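You operate a simulated robot arm through the tools that you are given. There is no shell and no other tool.

You run a simulated robot arm. Do the job below in one go: nothing can be reset, and whatever is moved stays where it is left.

JOB
Put things in order on the top of the dining table. At the end: the sugar jar is on the drip tray; the potato from the top of the dining table stands where the silver strainer stood; the yellow clothes peg from the top of the dining table stands on top of the brown felt pad; the silver strainer stands where the sugar jar stood; whatever was shut is shut again. Leave all else as you found it, and nothing knocked over. Set down upright: sugar jar.

It is judged by the outcome, as a careful person would: the job done as asked, and still so three seconds after it is handed in. It fails if anything else is knocked over, pushed out of place, dropped, spilled or broken.

ROBOT AND FRAMES
A 6-joint arm with a two-finger gripper, fixed in place. Base frame: the origin is at the foot of the arm, x ahead of it, y to its left, z up; the work surface is at about z = 0. Readings come in mm, degrees, newtons and seconds.
With the tool pointing down near the work surface it reaches from about 180 to 480 mm from the base axis. Its first joint turns from -66.0 to 66.0 degrees. Payload 1.76 kg.
The tool frame sits at the grasp point between the pads (the TCP): z along the fingers, y along the line on which they close. The tips reach 29 mm beyond it. Largest opening 82 mm; the body of the gripper starts 58 mm behind the TCP.
Orientation is that of the tool frame in the base frame, as a unit quaternion [x, y, z, w]. With the fingers straight down and closing along the base's y, the tool's x points along the base's -x, its y along +y and its z along -z.

CONTROLS
- The arm moves only by the tool step_arm. Its argument "moves" is a list of rows, each a list of 3 entries, a list of its own where there are three numbers: the turn, a rotation vector about the base's x, y, z in units of 180 degrees (1.0 is 180 degrees), then the shift along the base's x, y, z in units of 250 mm (1.0 is 250 mm), then the gripper command, from -1 (fully open) to 1 (shut), values between in proportion. In form: [[[wx, wy, wz], [dx, dy, dz], hand], ...]. A call has 1 to 20 rows; each row is the pose to reach, as a shift and turn from the pose commanded when the call began. A call with a number of a shift or a turn outside -1 to 1 is refused whole. A row lasts 0.2 s, in which the tool goes at most 50 mm and 8.6 degrees; a call with a longer step from one row to the next is refused whole, and so is a gripper value outside its range. A pose out of reach is approached as far as the arm can. The call stops where the force on the tool passes 40 N (or 10 N more than at its start, if that is more) or the arm is blocked; 0.2 s more then pass. Each finger halts on what it meets, pressing with about 23 N; the grip force reading is that of the motor and also rises with nothing between the fingers. The clock runs only during rows and for 0.2 s after the last one: add rows that repeat a pose to give the fingers time. It gives the time, the measured TCP pose, the force on the tool (base axes), the opening and the grip force at its end, in the units of the frame above (readings bear some noise), with the torque about the TCP (base axes, N m) and any sound that the robot's microphone picked up.
- Cameras (640 x 400 px; columns grow to the right, rows downward): "scene" is fixed at [38.2, 318.1, 428.9]; the picture's right is [-0.91, -0.41, 0.00], its down [-0.22, 0.49, -0.84] and it looks along [0.35, -0.77, -0.54] (base axes); focal length 214 px, centre (320, 200). "wrist" rides on the gripper at [79, 4, -89] in the tool frame; the picture's right is [-0.05, 1.00, 0.00], its down [-0.71, -0.04, -0.71] and it looks along [-0.71, -0.04, 0.71] (tool axes); focal length 256 px, centre (320, 200). There is no depth. A picture from a camera that has moved, and an enlarged one, comes with that camera's place and axes in the base frame and with its lens.
- grab_frame(camera): a new picture of that camera. It takes no simulated time.
- close_up(camera, box): a new picture of the part [left, top, right, bottom] of that camera's present view, enlarged. It takes no simulated time.
- close_job(): hands the job in; it is judged then, once.

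Nothing tells you positions but the pictures and the camera data. Unless the task says otherwise, let go and move clear before handing in.

The tools are called after "Call:" by a JSON object that holds its "method" and its "body". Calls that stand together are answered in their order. step_arm: Moves the arm, as the interface text tells. Its arguments: {"type":"object","properties":{"moves":{"type":"array"}},"required":["moves"]} The other tools are called the same way: grab_frame (camera) takes a picture; close_up (camera, box) takes an enlarged picture of a part of a camera's view; close_job () hands the job in.

At the start:

```text
time: 0.0
ee_pos: [290.2, -64.3, 264.2]
ee_rot: [0.0, 1.0, 0.0, 0.0]
ft_force: [-0.2, 0.0, 0.7]
wrist_torque: [-0.01, 0.01, 0.03]
opening: 82.2
gripper_force: 0.0
```

scene: 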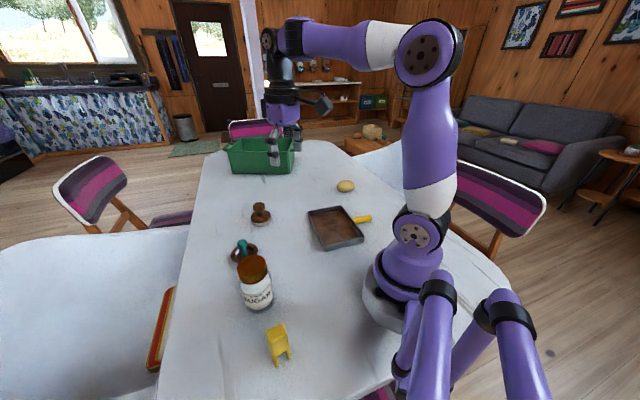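
wrist: 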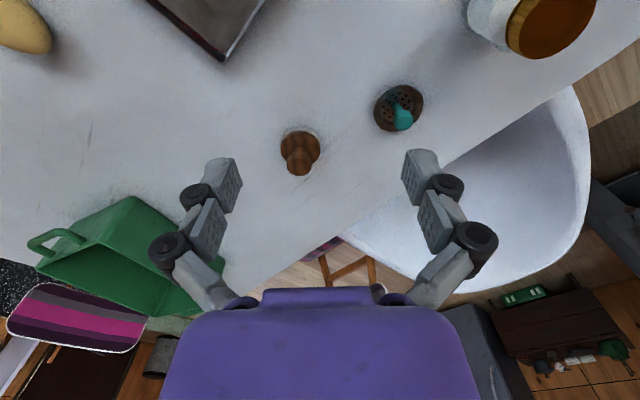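

I see a table with a sugar jar, a yellow peg, a dark tray, a potato, a green basket and a couple of small brown objects. I'll look closer before moving to identify each one.

Call:
{"method": "close_up", "body": {"camera": "scene", "box": [200, 180, 320, 260]}}

Call:
{"method": "close_up", "body": {"camera": "scene", "box": [210, 230, 330, 370]}}

Call:
{"method": "close_up", "body": {"camera": "scene", "box": [290, 160, 400, 260]}}

Call:
{"method": "close_up", "body": {"camera": "scene", "box": [210, 110, 330, 190]}}

Call:
{"method": "close_up", "body": {"camera": "wrist", "box": [240, 60, 460, 200]}}

Call:
{"method": "close_up", "body": {"camera": "wrist", "box": [0, 170, 250, 330]}}

```text
5.00 times, centred on (260, 220) of scene
camera zoom: at [38.2, 318.1, 428.9], right [-0.91, -0.41, 0.0], down [-0.22, 0.49, -0.84], along [0.35, -0.77, -0.54], focal length 1072 px, centre (620, 100)
```

zoom: 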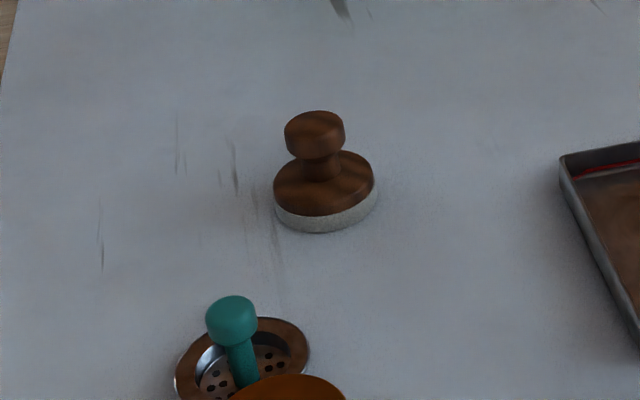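

```text
2.86 times, centred on (270, 300) of scene
camera zoom: at [38.2, 318.1, 428.9], right [-0.91, -0.41, 0.0], down [-0.22, 0.49, -0.84], along [0.35, -0.77, -0.54], focal length 613 px, centre (463, -86)
```

zoom: 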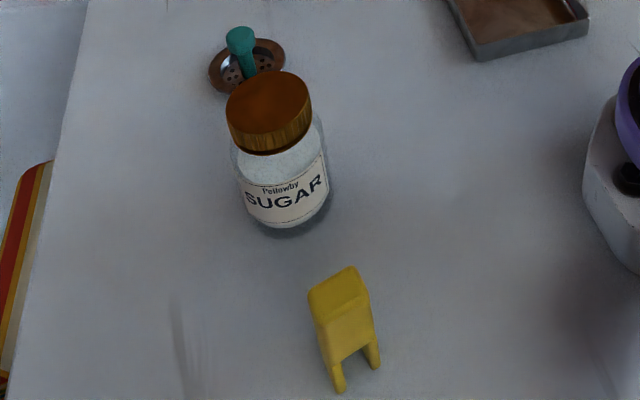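

```text
4.00 times, centred on (345, 210) of scene
camera zoom: at [38.2, 318.1, 428.9], right [-0.91, -0.41, 0.0], down [-0.22, 0.49, -0.84], along [0.35, -0.77, -0.54], focal length 858 px, centre (220, 160)
```

zoom: 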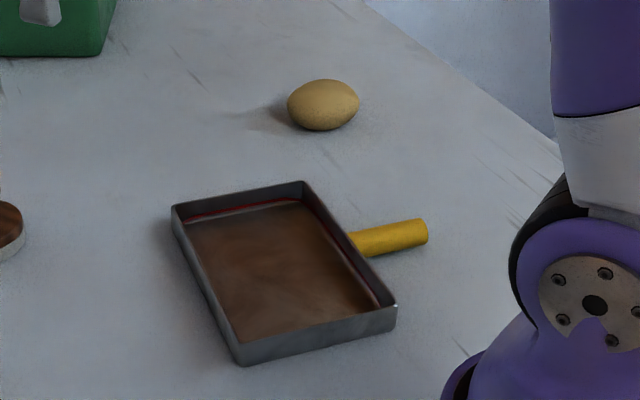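

```text
5.00 times, centred on (270, 150) of scene
camera zoom: at [38.2, 318.1, 428.9], right [-0.91, -0.41, 0.0], down [-0.22, 0.49, -0.84], along [0.35, -0.77, -0.54], focal length 1072 px, centre (570, 450)
```

zoom: 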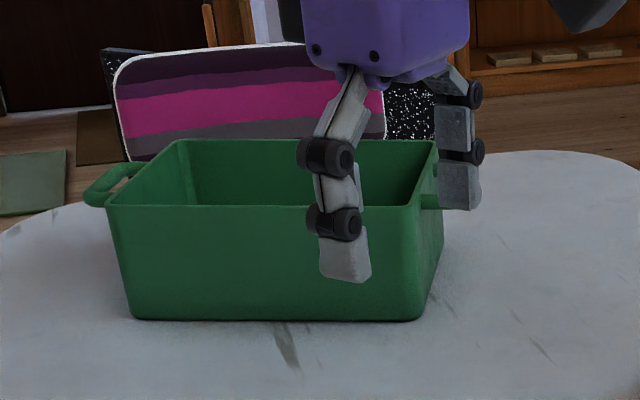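

```text
2.86 times, centred on (350, 130) of wrist
camera zoom: at [212.6, -60.2, 353.7], right [0.05, 1.0, 0.0], down [0.71, -0.04, 0.71], along [0.71, -0.04, -0.71], focal length 731 px, centre (234, 400)
```

zoom: 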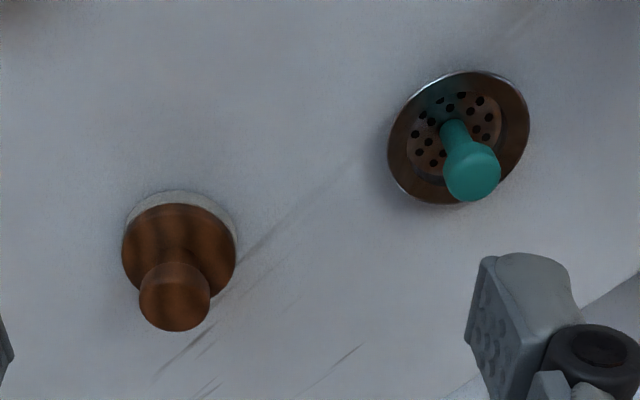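

```text
2.50 times, centred on (125, 250) of wrist
camera zoom: at [212.6, -60.2, 353.7], right [0.05, 1.0, 0.0], down [0.71, -0.04, 0.71], along [0.71, -0.04, -0.71], focal length 640 px, centre (808, 75)
```

zoom: 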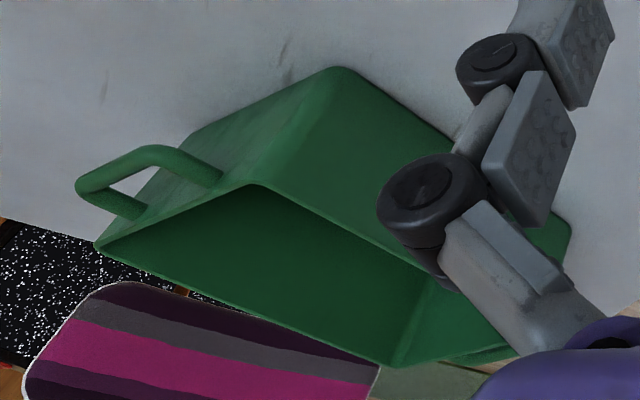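

The strainer (teal knob) is near [387, 36], the sugar jar near [262, 138], the peg near [159, 197], a tray near [208, -167], and the potato near [258, -404]. The felt pad and drip tray aren't clear yet, so I'll turn the wrist camera toward the right side to survey.

Call:
{"method": "step_arm", "body": {"moves": [[[0, 0, -0.039], [-0.016, 0.02, 0.015], -1], [[0, 0, -0.078], [-0.032, 0.04, 0.03], -1], [[0, 0, -0.117], [-0.048, 0.06, 0.045], -1], [[0, 0, -0.156], [-0.064, 0.08, 0.06], -1], [[0, 0, -0.195], [-0.08, 0.1, 0.075], -1], [[0, 0, -0.234], [-0.096, 0.12, 0.09], -1], [[0, 0, -0.273], [-0.112, 0.14, 0.105], -1], [[0, 0, -0.312], [-0.128, 0.16, 0.12], -1], [[0, 0, -0.351], [-0.144, 0.18, 0.135], -1], [[0, 0, -0.39], [-0.16, 0.2, 0.15], -1]]}}

Call:
{"method": "grab_frame", "body": {"camera": "wrist"}}

Call:
{"method": "grab_frame", "body": {"camera": "scene"}}

```text
time: 2.2
ee_pos: [249.1, -12.9, 302.0]
ee_rot: [0.576, 0.818, 0.0, 0.0]
ft_force: [0.2, 0.4, -0.2]
wrist_torque: [0.03, 0.0, -0.01]
opening: 82.0
gripper_force: 0.0
```

```text
taken
camera wrist: at [228.7, 62.5, 391.1], right [0.96, 0.29, 0.0], down [0.2, -0.68, 0.71], along [0.2, -0.68, -0.71], focal length 256 px, centre (320, 200)
```

wrist: 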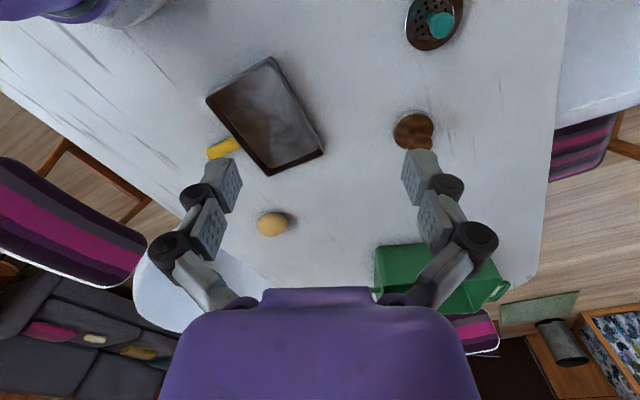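

```text
taken
```

scene: 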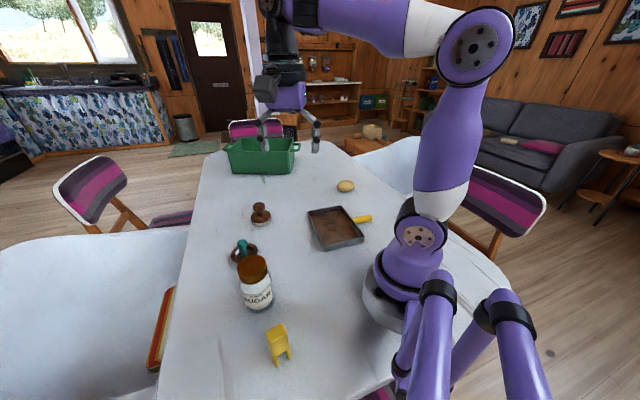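

The tray is bare reflective metal with no liner, which fits a drip tray. I'll zoom in on it, the knobbed brown object and the basket to find the felt pad.

Call:
{"method": "close_up", "body": {"camera": "wrist", "box": [190, 40, 350, 190]}}

Call:
{"method": "close_up", "body": {"camera": "wrist", "box": [370, 0, 490, 160]}}

Call:
{"method": "close_up", "body": {"camera": "wrist", "box": [360, 230, 520, 330]}}

Call:
{"method": "close_up", "body": {"camera": "scene", "box": [215, 120, 310, 190]}}

Call:
{"method": "close_up", "body": {"camera": "scene", "box": [240, 190, 290, 230]}}

```text
2.67 times, centred on (270, 115) of wrist
camera zoom: at [228.7, 62.5, 391.1], right [0.96, 0.29, 0.0], down [0.2, -0.68, 0.71], along [0.2, -0.68, -0.71], focal length 683 px, centre (453, 427)
```

zoom: 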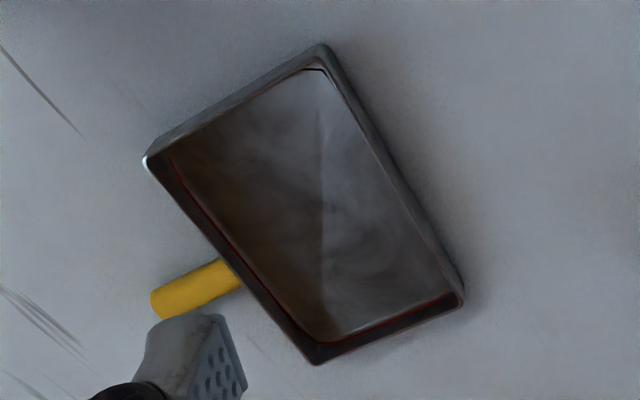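

```text
2.50 times, centred on (430, 80) of wrist
camera zoom: at [228.7, 62.5, 391.1], right [0.96, 0.29, 0.0], down [0.2, -0.68, 0.71], along [0.2, -0.68, -0.71], focal length 640 px, centre (45, 500)
```

zoom: 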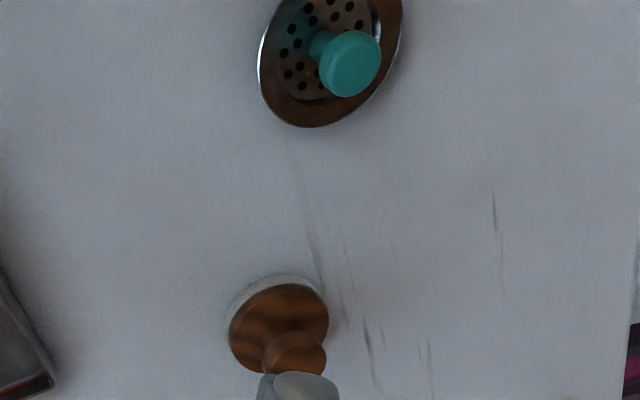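

```text
4.00 times, centred on (440, 280) of wrist
camera zoom: at [228.7, 62.5, 391.1], right [0.96, 0.29, 0.0], down [0.2, -0.68, 0.71], along [0.2, -0.68, -0.71], focal length 1024 px, centre (-160, -120)
```

zoom: 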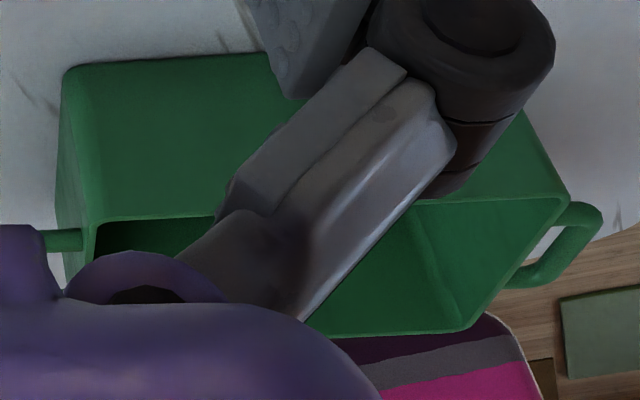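

```text
5.71 times, centred on (262, 155) of scene
camera zoom: at [38.2, 318.1, 428.9], right [-0.91, -0.41, 0.0], down [-0.22, 0.49, -0.84], along [0.35, -0.77, -0.54], focal length 1226 px, centre (649, 457)
```

zoom: 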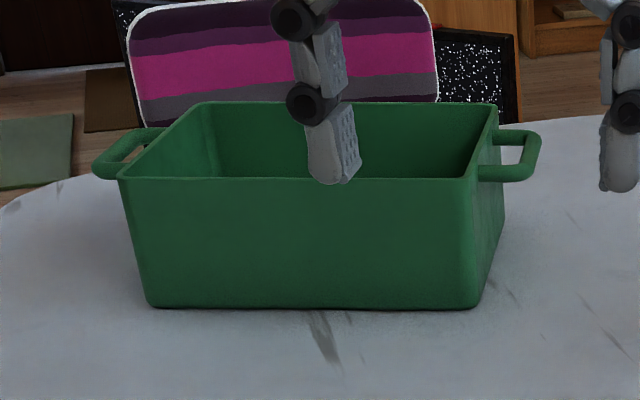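

```text
10.00 times, centred on (265, 210) of scene
camera zoom: at [38.2, 318.1, 428.9], right [-0.91, -0.41, 0.0], down [-0.22, 0.49, -0.84], along [0.35, -0.77, -0.54], focal length 2145 px, centre (870, 100)
```

zoom: 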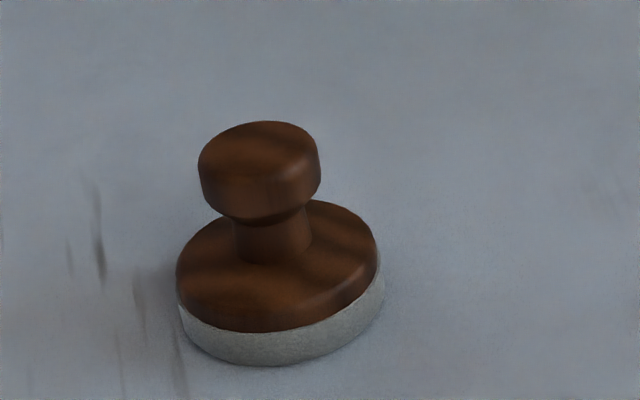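

I can't see a flat pad so far; the wooden knob on a grey felt base may be the "brown felt pad". I'll turn the camera to the left and near side to check the rest of the table.

Call:
{"method": "step_arm", "body": {"moves": [[[0, 0, 0.038], [0, 0, 0], -1], [[0, 0, 0.076], [0, 0, 0], -1], [[0, 0, 0.114], [0, 0, 0], -1], [[0, 0, 0.152], [0, 0, 0], -1], [[0, 0, 0.19], [0, 0, 0], -1], [[0, 0, 0.228], [0, 0, 0], -1], [[0, 0, 0.266], [0, 0, 0], -1], [[0, 0, 0.304], [0, 0, 0], -1], [[0, 0, 0.342], [0, 0, 0], -1], [[0, 0, 0.38], [0, 0, 0], -1], [[0, 0, 0.418], [0, 0, 0], -1], [[0, 0, 0.456], [0, 0, 0], -1], [[0, 0, 0.494], [0, 0, 0], -1], [[0, 0, 0.532], [0, 0, 0], -1], [[0, 0, 0.57], [0, 0, 0], -1], [[0, 0, 0.608], [0, 0, 0], -1], [[0, 0, 0.646], [0, 0, 0], -1], [[0, 0, 0.684], [0, 0, 0], -1], [[0, 0, 0.722], [0, 0, 0], -1], [[0, 0, 0.76], [0, 0, 0], -1]]}}

Call:
{"method": "grab_frame", "body": {"camera": "wrist"}}

Call:
{"method": "grab_frame", "body": {"camera": "scene"}}

```text
time: 6.4
ee_pos: [250.1, -14.4, 302.7]
ee_rot: [-0.551, 0.835, 0.0, -0.001]
ft_force: [-0.2, -0.1, 0.1]
wrist_torque: [0.0, -0.02, -0.02]
opening: 81.9
gripper_force: 0.1
```

```text
taken
camera wrist: at [216.6, -85.8, 391.3], right [-0.9, 0.44, 0.0], down [0.31, 0.63, 0.71], along [0.31, 0.63, -0.71], focal length 256 px, centre (320, 200)
```

wrist: 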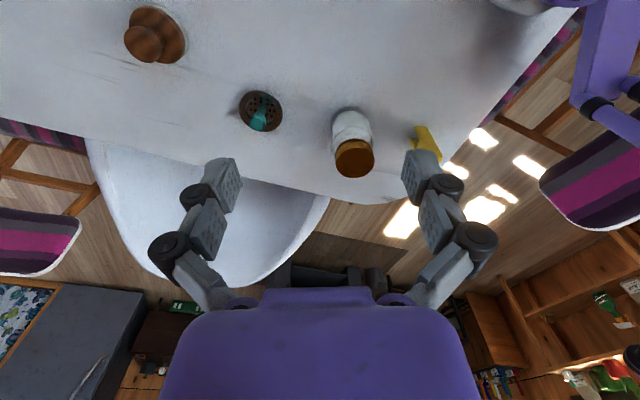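

```text
taken
```

scene: 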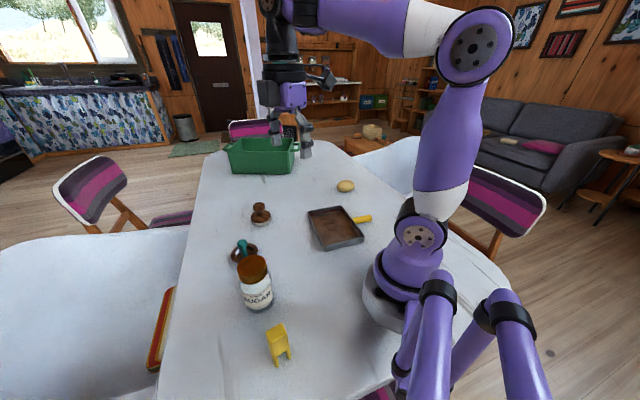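

The whole table is now covered: jar and peg on the left, strainer in the middle, the knobbed brown pad beyond it. I'll zoom in from this pose to measure them against the scene view.

Call:
{"method": "close_up", "body": {"camera": "wrist", "box": [310, 90, 470, 190]}}

Call:
{"method": "close_up", "body": {"camera": "wrist", "box": [220, 70, 300, 150]}}

Call:
{"method": "close_up", "body": {"camera": "wrist", "box": [100, 0, 200, 80]}}

Call:
{"method": "close_up", "body": {"camera": "scene", "box": [225, 235, 305, 315]}}

Call:
{"method": "close_up", "body": {"camera": "scene", "box": [255, 310, 315, 380]}}

Call:
{"method": "close_up", "body": {"camera": "scene", "box": [300, 170, 380, 260]}}

```text
4.00 times, centred on (390, 140) of wrist
camera zoom: at [216.6, -85.8, 391.3], right [-0.9, 0.44, 0.0], down [0.31, 0.63, 0.71], along [0.31, 0.63, -0.71], focal length 1024 px, centre (40, 440)
```

zoom: 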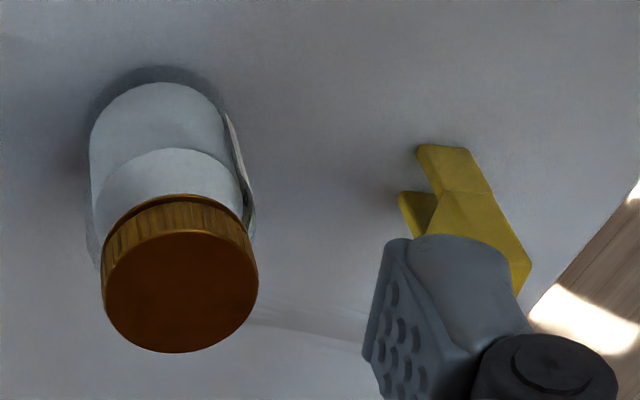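

```text
5.00 times, centred on (260, 110) of wrist
camera zoom: at [216.6, -85.8, 391.3], right [-0.9, 0.44, 0.0], down [0.31, 0.63, 0.71], along [0.31, 0.63, -0.71], focal length 1280 px, centre (620, 650)
```

zoom: 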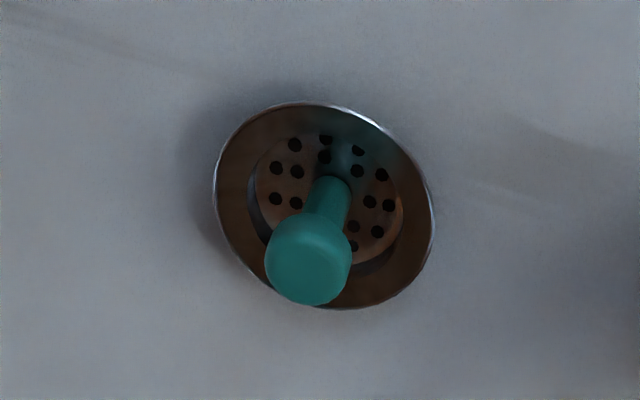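

```text
5.00 times, centred on (150, 40) of wrist
camera zoom: at [216.6, -85.8, 391.3], right [-0.9, 0.44, 0.0], down [0.31, 0.63, 0.71], along [0.31, 0.63, -0.71], focal length 1280 px, centre (1170, 1000)
```

zoom: 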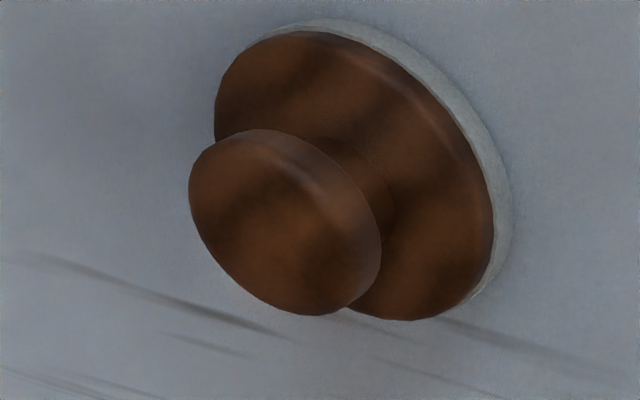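

```text
5.00 times, centred on (265, 275) of scene
camera zoom: at [38.2, 318.1, 428.9], right [-0.91, -0.41, 0.0], down [-0.22, 0.49, -0.84], along [0.35, -0.77, -0.54], focal length 1072 px, centre (595, -175)
```

zoom: 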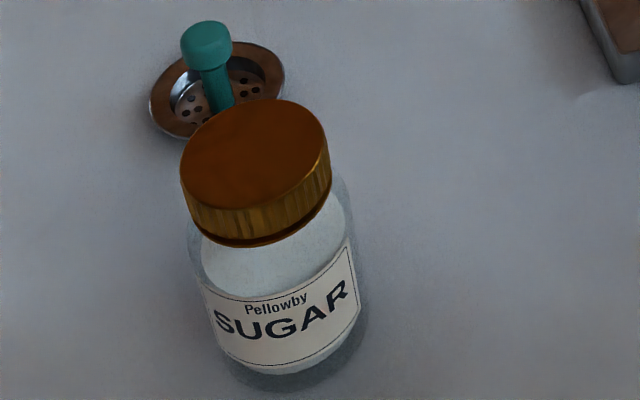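

```text
5.71 times, centred on (285, 345) of scene
camera zoom: at [38.2, 318.1, 428.9], right [-0.91, -0.41, 0.0], down [-0.22, 0.49, -0.84], along [0.35, -0.77, -0.54], focal length 1226 px, centre (520, -629)
```

zoom: 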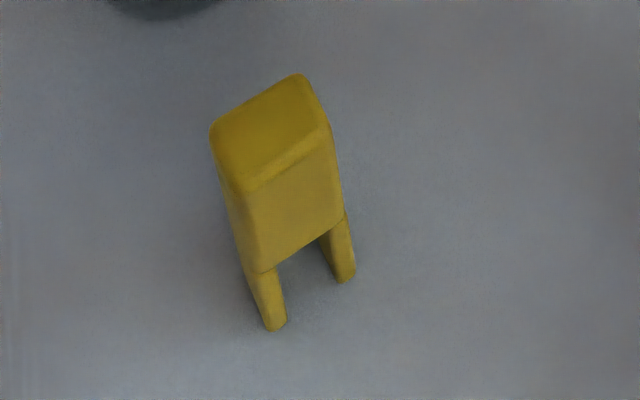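

```text
4.44 times, centred on (340, 215) of scene
camera zoom: at [38.2, 318.1, 428.9], right [-0.91, -0.41, 0.0], down [-0.22, 0.49, -0.84], along [0.35, -0.77, -0.54], focal length 953 px, centre (231, 133)
```

zoom: 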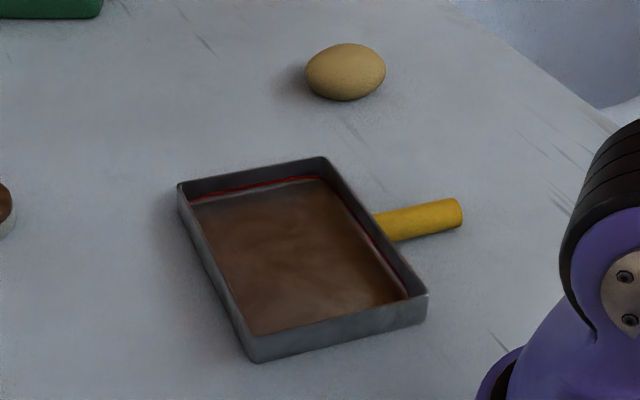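

Triangulating gives the jar lid about (267, 121, 112), strainer knob about (380, 39, 47), peg about (170, 190), pad knob top about (434, -103, 62), tray centre about (212, -166), and potato about (252, -398). I'll hover above the jar first, well clear of its lid, to check alignment.

Call:
{"method": "step_arm", "body": {"moves": [[[0, 0, -0.0335], [0.0096, 0.0773, -0.058], -1], [[0, 0, -0.067], [0.0191, 0.1546, -0.116], -1], [[0, 0, -0.1005], [0.0287, 0.2319, -0.174], -1], [[0, 0, -0.134], [0.0383, 0.3091, -0.232], -1], [[0, 0, -0.1675], [0.0479, 0.3864, -0.29], -1], [[0, 0, -0.201], [0.0574, 0.4637, -0.348], -1], [[0, 0, -0.2344], [0.067, 0.541, -0.406], -1], [[0, 0, -0.2344], [0.067, 0.541, -0.406], -1]]}}

Call:
{"method": "grab_frame", "body": {"camera": "wrist"}}

Call:
{"method": "grab_frame", "body": {"camera": "scene"}}

```text
time: 8.2
ee_pos: [267.3, 120.6, 199.6]
ee_rot: [-0.211, 0.977, 0.0, 0.001]
ft_force: [-0.1, 0.5, 0.0]
wrist_torque: [-0.04, -0.02, 0.0]
opening: 81.9
gripper_force: 0.1
```

```text
taken
camera wrist: at [194.4, 92.5, 289.6], right [-0.36, 0.93, 0.0], down [0.66, 0.26, 0.71], along [0.66, 0.26, -0.71], focal length 256 px, centre (320, 200)
```

wrist: 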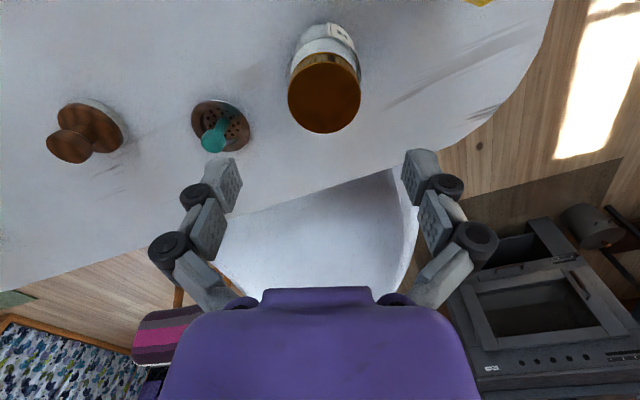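

```text
taken
```

scene: 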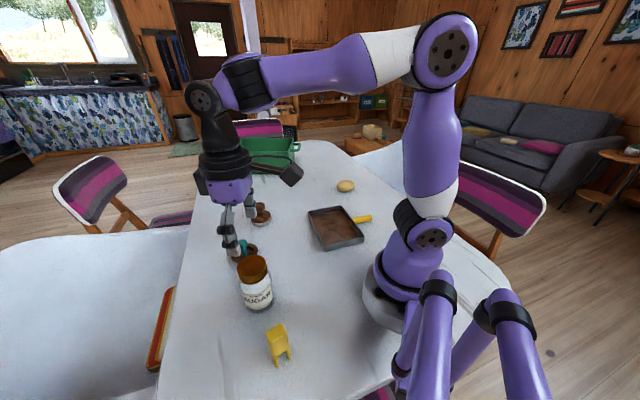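

The lid appears almost centred left-right, but slightly toward the base from the tool. I'll zoom in for a better measurement of the jar's centre and height.

Call:
{"method": "close_up", "body": {"camera": "wrist", "box": [270, 10, 390, 150]}}

Call:
{"method": "close_up", "body": {"camera": "scene", "box": [225, 240, 285, 320]}}

Call:
{"method": "close_up", "body": {"camera": "wrist", "box": [20, 70, 280, 180]}}

```text
2.86 times, centred on (330, 80) of wrist
camera zoom: at [194.4, 92.5, 289.6], right [-0.36, 0.93, 0.0], down [0.66, 0.26, 0.71], along [0.66, 0.26, -0.71], focal length 731 px, centre (291, 543)
```

zoom: 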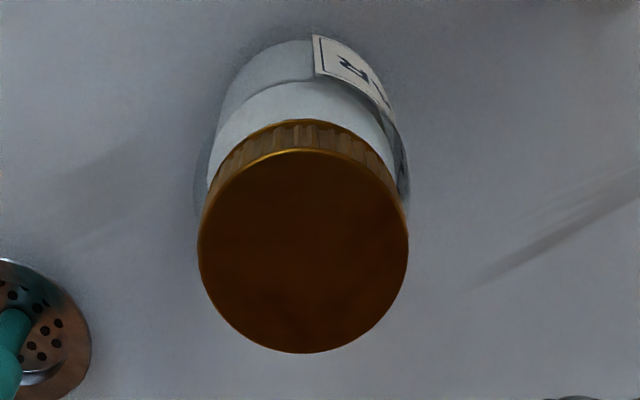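

```text
5.00 times, centred on (255, 280) of scene
camera zoom: at [38.2, 318.1, 428.9], right [-0.91, -0.41, 0.0], down [-0.22, 0.49, -0.84], along [0.35, -0.77, -0.54], focal length 1072 px, centre (645, -200)
```

zoom: 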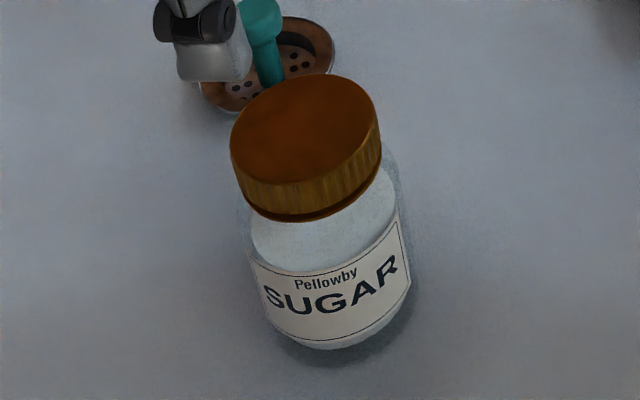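

```text
2.46 times, centred on (150, 125) of wrist
camera zoom: at [194.4, 92.5, 289.6], right [-0.36, 0.93, 0.0], down [0.66, 0.26, 0.71], along [0.66, 0.26, -0.71], focal length 630 px, centre (738, 385)
```

zoom: 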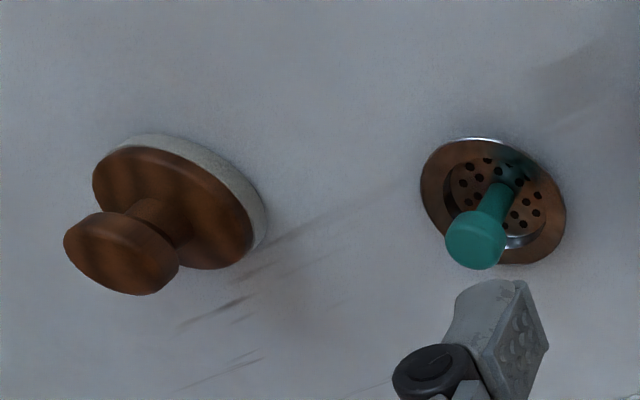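

The lid top is triangulated at (266, 123, 109) with a 52 mm lid and a body about 66 mm across, so it fits the open gripper. I'll descend straight over it to grip the glass body below the lid.

Call:
{"method": "step_arm", "body": {"moves": [[[0, 0, 0], [-0.004, 0.0094, 0], -1], [[0, 0, 0], [-0.004, 0.0094, -0.08], -1], [[0, 0, 0], [-0.004, 0.0094, -0.16], -1], [[0, 0, 0], [-0.004, 0.0094, -0.24], -1], [[0, 0, 0], [-0.004, 0.0094, -0.32], -1], [[0, 0, 0], [-0.004, 0.0094, -0.4], -1], [[0, 0, 0], [-0.004, 0.0094, -0.48], -1], [[0, 0, 0], [-0.004, 0.0094, -0.561], -1], [[0, 0, 0], [-0.004, 0.0094, -0.561], -1]]}}

Call:
{"method": "grab_frame", "body": {"camera": "wrist"}}

Call:
{"method": "grab_frame", "body": {"camera": "scene"}}

```text
time: 10.2
ee_pos: [264.8, 121.9, 58.7]
ee_rot: [-0.212, 0.977, 0.0, 0.0]
ft_force: [0.1, 0.4, -0.1]
wrist_torque: [-0.03, -0.01, -0.03]
opening: 82.2
gripper_force: 0.0
```

```text
taken
camera wrist: at [193.3, 94.1, 149.3], right [-0.36, 0.93, 0.0], down [0.66, 0.26, 0.71], along [0.66, 0.26, -0.71], focal length 256 px, centre (320, 200)
```

wrist: 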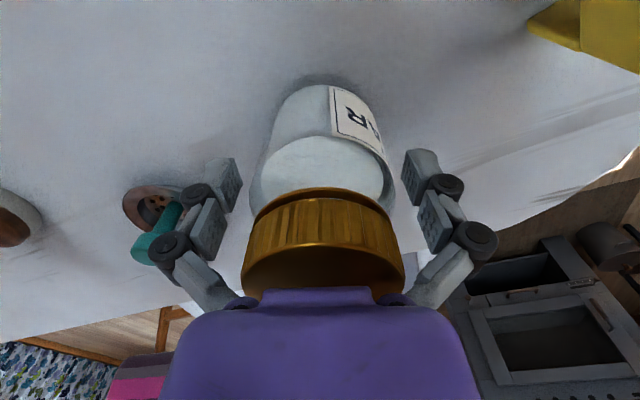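

```text
taken
```

scene: 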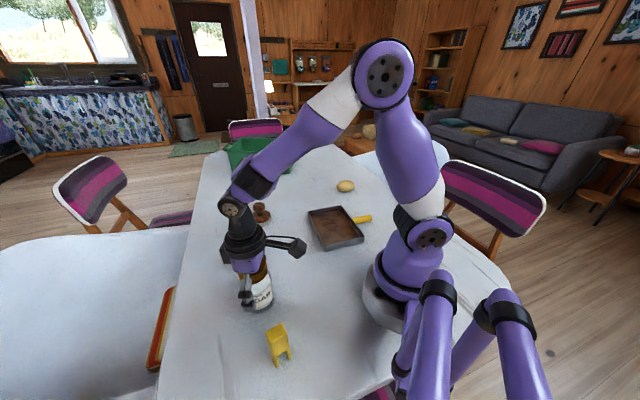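

The fingers straddle the jar's body evenly and nothing is touching. Closing the gripper now.

Call:
{"method": "step_arm", "body": {"moves": [[[0, 0, 0], [0, 0, 0], 0.3], [[0, 0, 0], [0, 0, 0], 1], [[0, 0, 0], [0, 0, 0], 1], [[0, 0, 0], [0, 0, 0], 1]]}}

Call:
{"method": "grab_frame", "body": {"camera": "wrist"}}

```text
time: 11.2
ee_pos: [266.1, 122.8, 60.7]
ee_rot: [-0.213, 0.977, 0.0, 0.001]
ft_force: [-4.3, 1.8, 17.0]
wrist_torque: [0.04, -0.11, -0.04]
opening: 61.2
gripper_force: 22.9
```

```text
taken
camera wrist: at [193.5, 94.3, 149.9], right [-0.37, 0.93, 0.0], down [0.66, 0.26, 0.71], along [0.66, 0.26, -0.71], focal length 256 px, centre (320, 200)
```

wrist: 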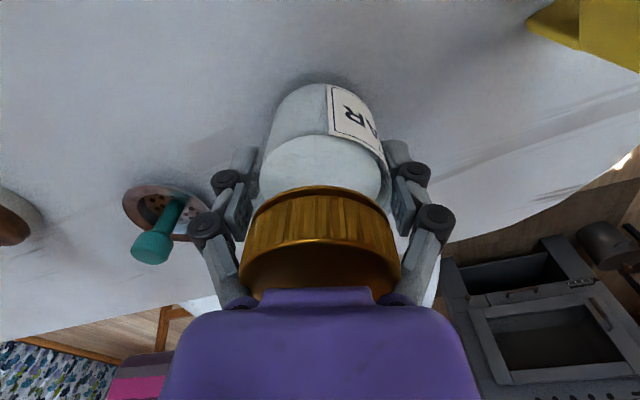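

The jar is held at 61 mm opening. I'll lift it straight up slowly and check it hangs securely.

Call:
{"method": "step_arm", "body": {"moves": [[[0, 0, 0], [0, 0, 0.02], 1], [[0, 0, 0], [0, 0, 0.06], 1], [[0, 0, 0], [0, 0, 0.12], 1], [[0, 0, 0], [0, 0, 0.2], 1], [[0, 0, 0], [0, 0, 0.28], 1], [[0, 0, 0], [0, 0, 0.36], 1], [[0, 0, 0], [0, 0, 0.36], 1]]}}

Call:
{"method": "grab_frame", "body": {"camera": "wrist"}}

Call:
{"method": "grab_frame", "body": {"camera": "scene"}}

```text
time: 12.8
ee_pos: [265.3, 122.4, 149.5]
ee_rot: [-0.212, 0.977, 0.0, 0.001]
ft_force: [-0.1, -0.1, -1.8]
wrist_torque: [0.03, 0.01, 0.0]
opening: 60.3
gripper_force: 22.9
```

```text
taken
camera wrist: at [193.7, 93.8, 239.6], right [-0.36, 0.93, 0.0], down [0.66, 0.26, 0.71], along [0.66, 0.26, -0.71], focal length 256 px, centre (320, 200)
```

wrist: 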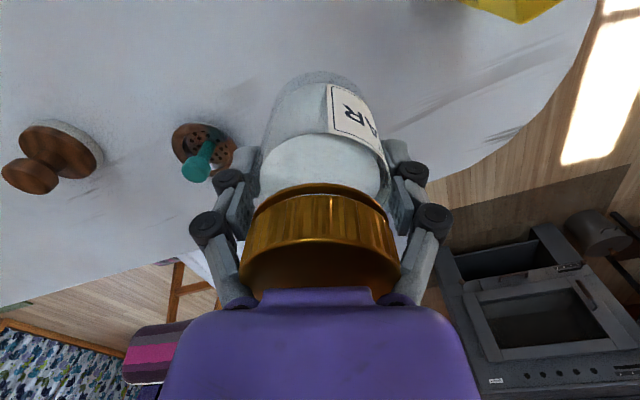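

```text
taken
```

scene: 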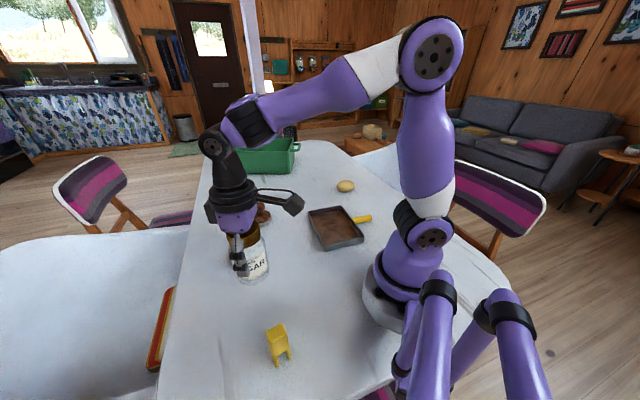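

The jar is lifted about 90 mm and upright, so its old spot at (266, 123) is free. Next I'll carry it over to the tray, which I place at about (211, -164).

Call:
{"method": "step_arm", "body": {"moves": [[[0, 0, -0.0247], [-0.0157, -0.0821, 0], 1], [[0, 0, -0.0494], [-0.0314, -0.1643, 0], 1], [[0, 0, -0.0741], [-0.0471, -0.2464, 0], 1], [[0, 0, -0.0989], [-0.0629, -0.3286, 0], 1], [[0, 0, -0.1236], [-0.0786, -0.4107, 0], 1], [[0, 0, -0.1483], [-0.0943, -0.4929, 0], 1], [[0, 0, -0.173], [-0.11, -0.575, 0], 1]]}}

Call:
{"method": "step_arm", "body": {"moves": [[[0, 0, -0.0247], [-0.0157, -0.082, 0], 1], [[0, 0, -0.0494], [-0.0314, -0.164, 0], 1], [[0, 0, -0.0741], [-0.0471, -0.246, 0], 1], [[0, 0, -0.0989], [-0.0629, -0.328, 0], 1], [[0, 0, -0.1236], [-0.0786, -0.41, 0], 1], [[0, 0, -0.1483], [-0.0943, -0.492, 0], 1], [[0, 0, -0.173], [-0.11, -0.574, 0], 1], [[0, 0, -0.173], [-0.11, -0.574, 0], 1]]}}

Call:
{"method": "grab_frame", "body": {"camera": "wrist"}}

Call:
{"method": "grab_frame", "body": {"camera": "scene"}}

```text
time: 14.4
ee_pos: [238.5, -21.2, 149.9]
ee_rot: [0.058, 0.998, 0.0, 0.0]
ft_force: [0.1, -0.7, -1.7]
wrist_torque: [-0.01, -0.02, 0.03]
opening: 60.2
gripper_force: 23.0
```

```text
time: 16.2
ee_pos: [211.2, -164.7, 150.1]
ee_rot: [0.325, 0.946, 0.0, 0.0]
ft_force: [1.0, -0.4, -2.5]
wrist_torque: [-0.01, 0.04, -0.01]
opening: 60.4
gripper_force: 22.7
```

```text
taken
camera wrist: at [153.4, -112.4, 239.6], right [0.66, 0.76, 0.0], down [0.53, -0.46, 0.71], along [0.53, -0.46, -0.71], focal length 256 px, centre (320, 200)
```

wrist: 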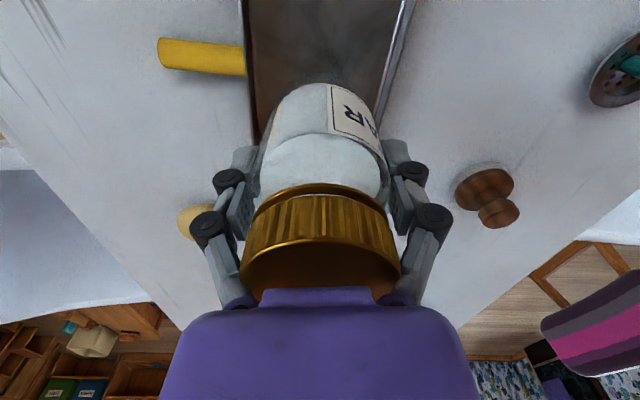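

```text
taken
```

scene: 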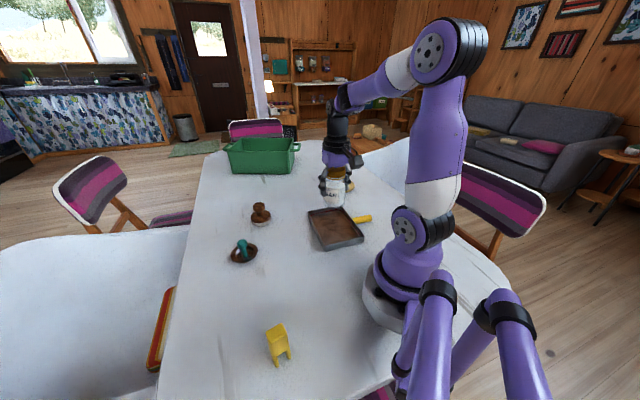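

The jar hangs centred between the tray's side walls. I'll lower it most of the way, then feel for the tray floor in small steps.

Call:
{"method": "step_arm", "body": {"moves": [[[0, 0, 0], [0, 0, -0.06], 1], [[0, 0, 0], [0, 0, -0.12], 1], [[0, 0, 0], [0, 0, -0.18], 1], [[0, 0, 0], [0, 0, -0.24], 1], [[0, 0, 0], [0, 0, -0.3], 1], [[0, 0, 0], [0, 0, -0.324], 1], [[0, 0, 0], [0, 0, -0.324], 1]]}}

Call:
{"method": "grab_frame", "body": {"camera": "scene"}}

Call:
{"method": "close_up", "body": {"camera": "scene", "box": [290, 160, 390, 260]}}

Call:
{"method": "grab_frame", "body": {"camera": "wrist"}}

```text
time: 17.8
ee_pos: [212.3, -164.0, 68.4]
ee_rot: [0.323, 0.946, 0.0, 0.0]
ft_force: [-0.3, -0.7, -1.4]
wrist_torque: [0.01, -0.03, 0.01]
opening: 60.1
gripper_force: 22.7
```

```text
taken
```

scene: 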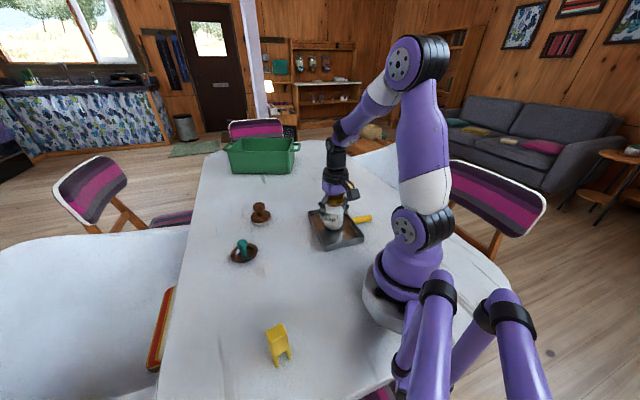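

```text
4.00 times, centred on (340, 210) of scene
camera zoom: at [38.2, 318.1, 428.9], right [-0.91, -0.41, 0.0], down [-0.22, 0.49, -0.84], along [0.35, -0.77, -0.54], focal length 858 px, centre (240, 160)
```

zoom: 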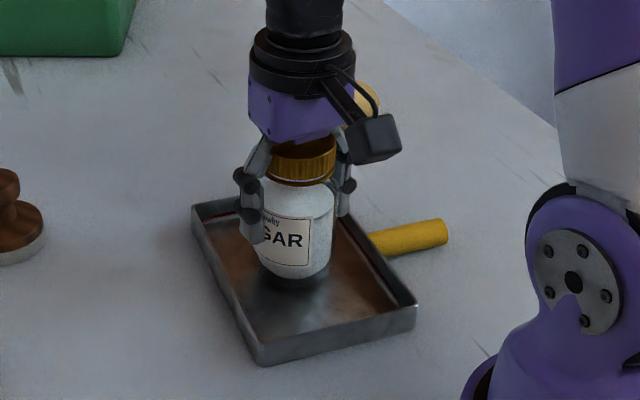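

```text
taken
camera wrist: at [153.0, -112.3, 158.3], right [0.65, 0.76, 0.0], down [0.53, -0.46, 0.71], along [0.53, -0.46, -0.71], focal length 256 px, centre (320, 200)
```

wrist: 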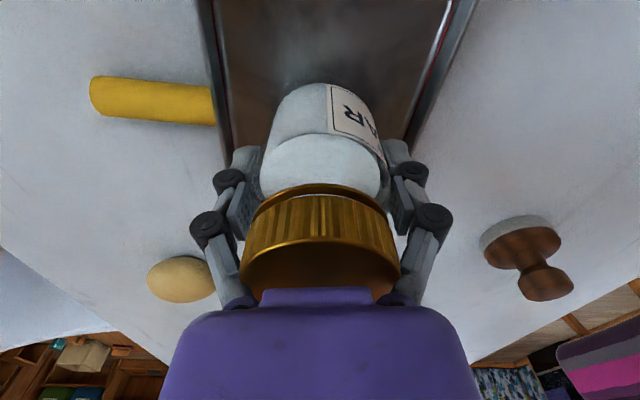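

The jar is a few millimetres above the tray floor, near the middle. I'll lower it in very small steps to contact.

Call:
{"method": "step_arm", "body": {"moves": [[[0, 0, 0], [0, 0, -0.006], 1], [[0, 0, 0], [0, 0, -0.012], 1], [[0, 0, 0], [0, 0, -0.018], 1], [[0, 0, 0], [0, 0, -0.018], 1]]}}

```text
time: 18.8
ee_pos: [210.6, -163.6, 64.9]
ee_rot: [0.324, 0.946, 0.0, 0.001]
ft_force: [-2.2, 1.6, 12.9]
wrist_torque: [-0.13, -0.13, -0.02]
opening: 60.1
gripper_force: 22.5
```

Contact force of about 13 N shows the jar is standing on the tray floor. I'll ease the fingers open and rise straight up.

Call:
{"method": "step_arm", "body": {"moves": [[[0, 0, 0], [0, 0, 0.002], -0.5], [[0, 0, 0], [0, 0, 0.002], -0.6], [[0, 0, 0], [0, 0, 0.002], -0.8], [[0, 0, 0], [0, 0, 0.002], -1], [[0, 0, 0], [0, 0, 0.002], -1]]}}

Call:
{"method": "grab_frame", "body": {"camera": "wrist"}}

Call:
{"method": "close_up", "body": {"camera": "scene", "box": [290, 160, 390, 260]}}

```text
time: 20.0
ee_pos: [210.8, -164.0, 63.6]
ee_rot: [0.325, 0.946, 0.0, 0.0]
ft_force: [0.5, 0.0, -0.2]
wrist_torque: [-0.01, -0.01, 0.03]
opening: 82.0
gripper_force: 0.0
```

```text
taken
camera wrist: at [152.8, -112.2, 154.7], right [0.65, 0.76, 0.0], down [0.53, -0.46, 0.71], along [0.53, -0.46, -0.71], focal length 256 px, centre (320, 200)
```

wrist: 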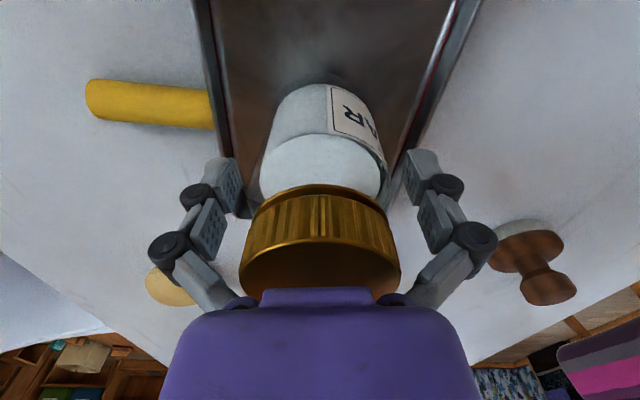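

```text
4.00 times, centred on (340, 210) of scene
camera zoom: at [38.2, 318.1, 428.9], right [-0.91, -0.41, 0.0], down [-0.22, 0.49, -0.84], along [0.35, -0.77, -0.54], focal length 858 px, centre (240, 160)
```

zoom: 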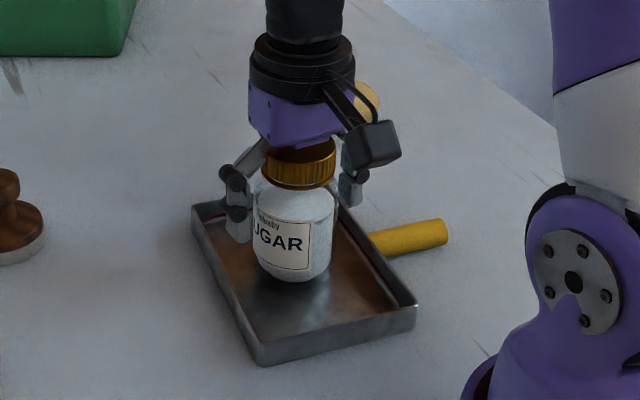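

The jar stands free on the tray. I'll rise clear, and then travel to hover above the strainer near (380, 39).

Call:
{"method": "step_arm", "body": {"moves": [[[0, 0, 0], [0, 0, 0.04], -1], [[0, 0, 0], [0, 0, 0.12], -1], [[0, 0, 0], [0, 0, 0.22], -1], [[0, 0, 0], [0, 0, 0.34], -1], [[0, 0, 0], [0, 0, 0.46], -1], [[0, 0, 0], [0, 0, 0.56], -1], [[0, 0, 0], [0, 0, 0.56], -1]]}}

Call:
{"method": "step_arm", "body": {"moves": [[[0, 0, 0.0305], [0.0845, 0.1015, 0], -1], [[0, 0, 0.061], [0.169, 0.203, 0], -1], [[0, 0, 0.0915], [0.2535, 0.3045, 0], -1], [[0, 0, 0.122], [0.338, 0.406, 0], -1], [[0, 0, 0.1525], [0.4225, 0.5075, -0.04], -1], [[0, 0, 0.183], [0.507, 0.609, -0.1], -1], [[0, 0, 0.2135], [0.5915, 0.7105, -0.16], -1], [[0, 0, 0.244], [0.676, 0.812, -0.22], -1], [[0, 0, 0.244], [0.676, 0.812, -0.22], -1]]}}

Call:
{"method": "grab_frame", "body": {"camera": "wrist"}}

Call:
{"method": "grab_frame", "body": {"camera": "scene"}}

```text
time: 21.6
ee_pos: [211.1, -164.3, 205.5]
ee_rot: [0.323, 0.946, 0.0, 0.0]
ft_force: [-0.1, 0.2, 0.5]
wrist_torque: [-0.02, -0.01, 0.01]
opening: 81.9
gripper_force: 0.1
```

```text
time: 23.6
ee_pos: [379.5, 41.8, 149.3]
ee_rot: [-0.054, 0.999, 0.0, -0.001]
ft_force: [-0.2, 0.5, 0.0]
wrist_torque: [-0.02, 0.0, -0.02]
opening: 82.0
gripper_force: 0.1
```

```text
taken
camera wrist: at [302.6, 36.2, 238.3], right [-0.05, 1.0, 0.0], down [0.71, 0.04, 0.71], along [0.71, 0.04, -0.71], focal length 256 px, centre (320, 200)
```

wrist: 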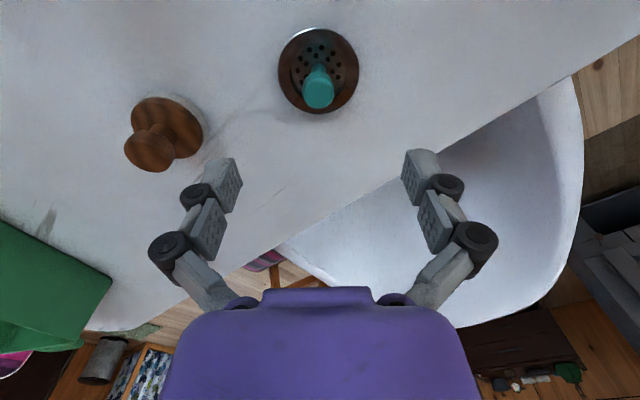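

```text
taken
```

scene: 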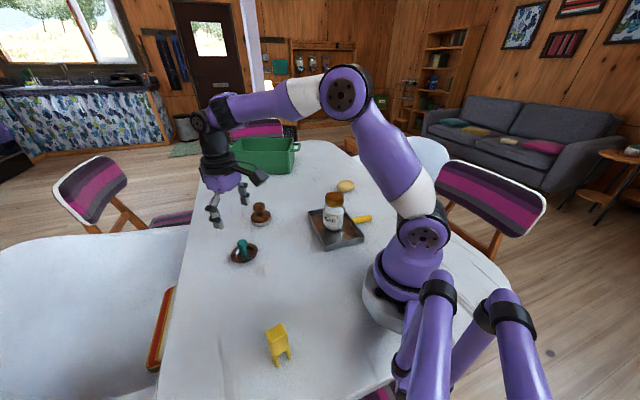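

Call:
{"method": "close_up", "body": {"camera": "wrist", "box": [260, 10, 380, 130]}}

Call:
{"method": "close_up", "body": {"camera": "scene", "box": [215, 225, 275, 275]}}

Call:
{"method": "close_up", "body": {"camera": "scene", "box": [290, 160, 390, 260]}}

Call:
{"method": "close_up", "body": {"camera": "wrist", "box": [110, 80, 220, 180]}}

```text
3.33 times, centred on (320, 70) of wrist
camera zoom: at [302.6, 36.2, 238.3], right [-0.05, 1.0, 0.0], down [0.71, 0.04, 0.71], along [0.71, 0.04, -0.71], focal length 853 px, centre (320, 633)
```

zoom: 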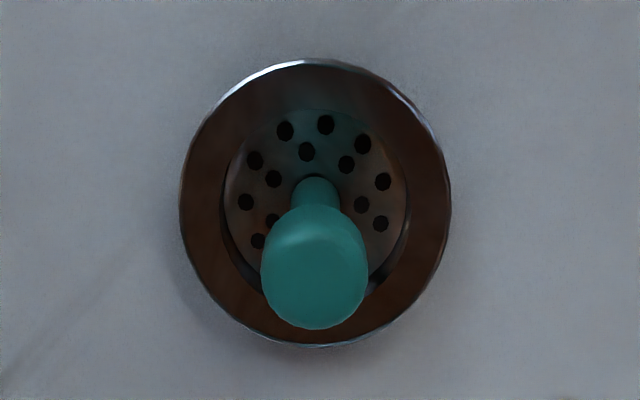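

```text
8.00 times, centred on (245, 250) of scene
camera zoom: at [38.2, 318.1, 428.9], right [-0.91, -0.41, 0.0], down [-0.22, 0.49, -0.84], along [0.35, -0.77, -0.54], focal length 1716 px, centre (920, -200)
```

zoom: 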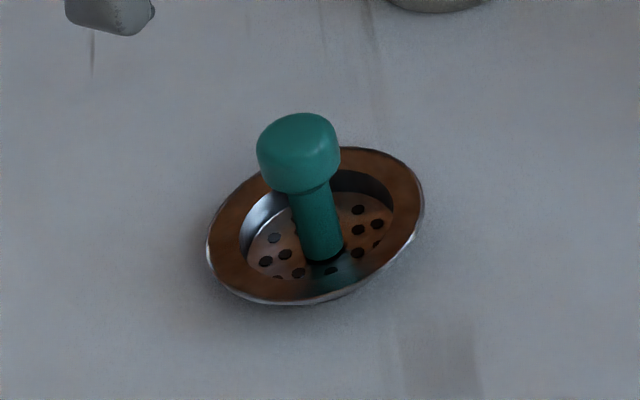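

```text
4.00 times, centred on (340, 210) of scene
camera zoom: at [38.2, 318.1, 428.9], right [-0.91, -0.41, 0.0], down [-0.22, 0.49, -0.84], along [0.35, -0.77, -0.54], focal length 858 px, centre (240, 160)
```

zoom: 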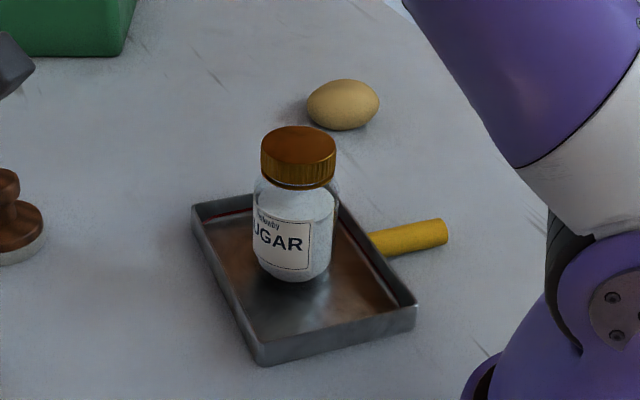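

```text
4.00 times, centred on (165, 130) of wrist
camera zoom: at [302.6, 36.2, 238.3], right [-0.05, 1.0, 0.0], down [0.71, 0.04, 0.71], along [0.71, 0.04, -0.71], focal length 1024 px, centre (940, 480)
```

zoom: 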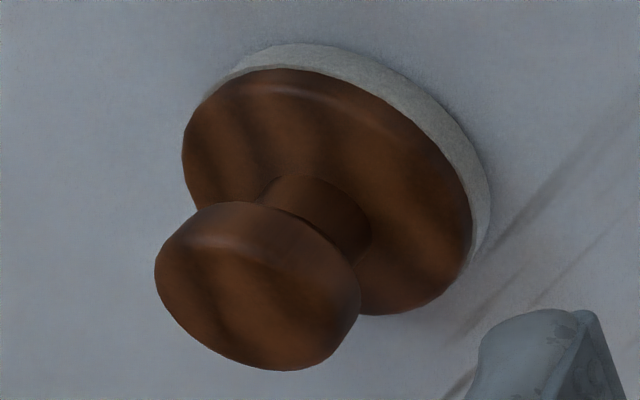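

The jar stands well on the tray. The strainer's rim centre is about (378, 39) and its teal knob top is at about z 57. I'll lower to just above the knob and check the alignment from closer.

Call:
{"method": "step_arm", "body": {"moves": [[[0, 0, 0], [-0.005, 0, -0.04], -1], [[0, 0, 0], [-0.01, 0, -0.1], -1], [[0, 0, 0], [-0.014, 0, -0.16], -1], [[0, 0, 0], [-0.014, 0, -0.2], -1], [[0, 0, 0], [-0.014, 0, -0.2], -1]]}}

Call:
{"method": "grab_frame", "body": {"camera": "wrist"}}

Call:
{"method": "close_up", "body": {"camera": "scene", "box": [195, 195, 285, 275]}}

```text
time: 24.8
ee_pos: [376.2, 39.2, 99.1]
ee_rot: [-0.053, 0.999, 0.0, -0.001]
ft_force: [0.1, 0.3, 0.2]
wrist_torque: [-0.01, 0.04, 0.01]
opening: 82.2
gripper_force: 0.2
```

```text
taken
camera wrist: at [299.0, 35.0, 189.2], right [-0.05, 1.0, 0.0], down [0.71, 0.04, 0.71], along [0.71, 0.04, -0.71], focal length 256 px, centre (320, 200)
```

wrist: 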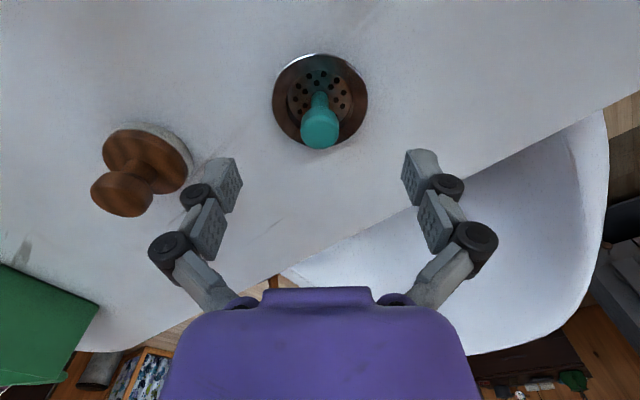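

```text
5.00 times, centred on (240, 235) of scene
camera zoom: at [38.2, 318.1, 428.9], right [-0.91, -0.41, 0.0], down [-0.22, 0.49, -0.84], along [0.35, -0.77, -0.54], focal length 1072 px, centre (720, 25)
```

zoom: 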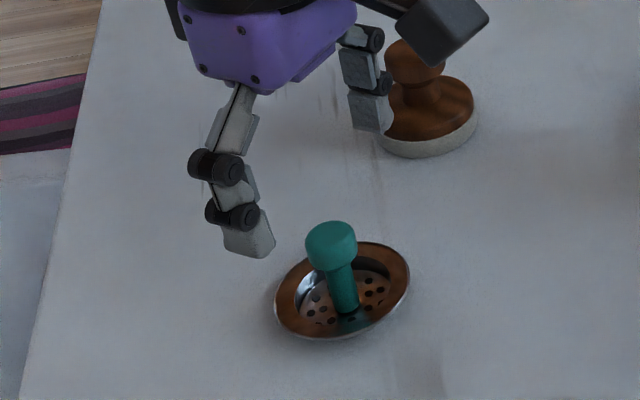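

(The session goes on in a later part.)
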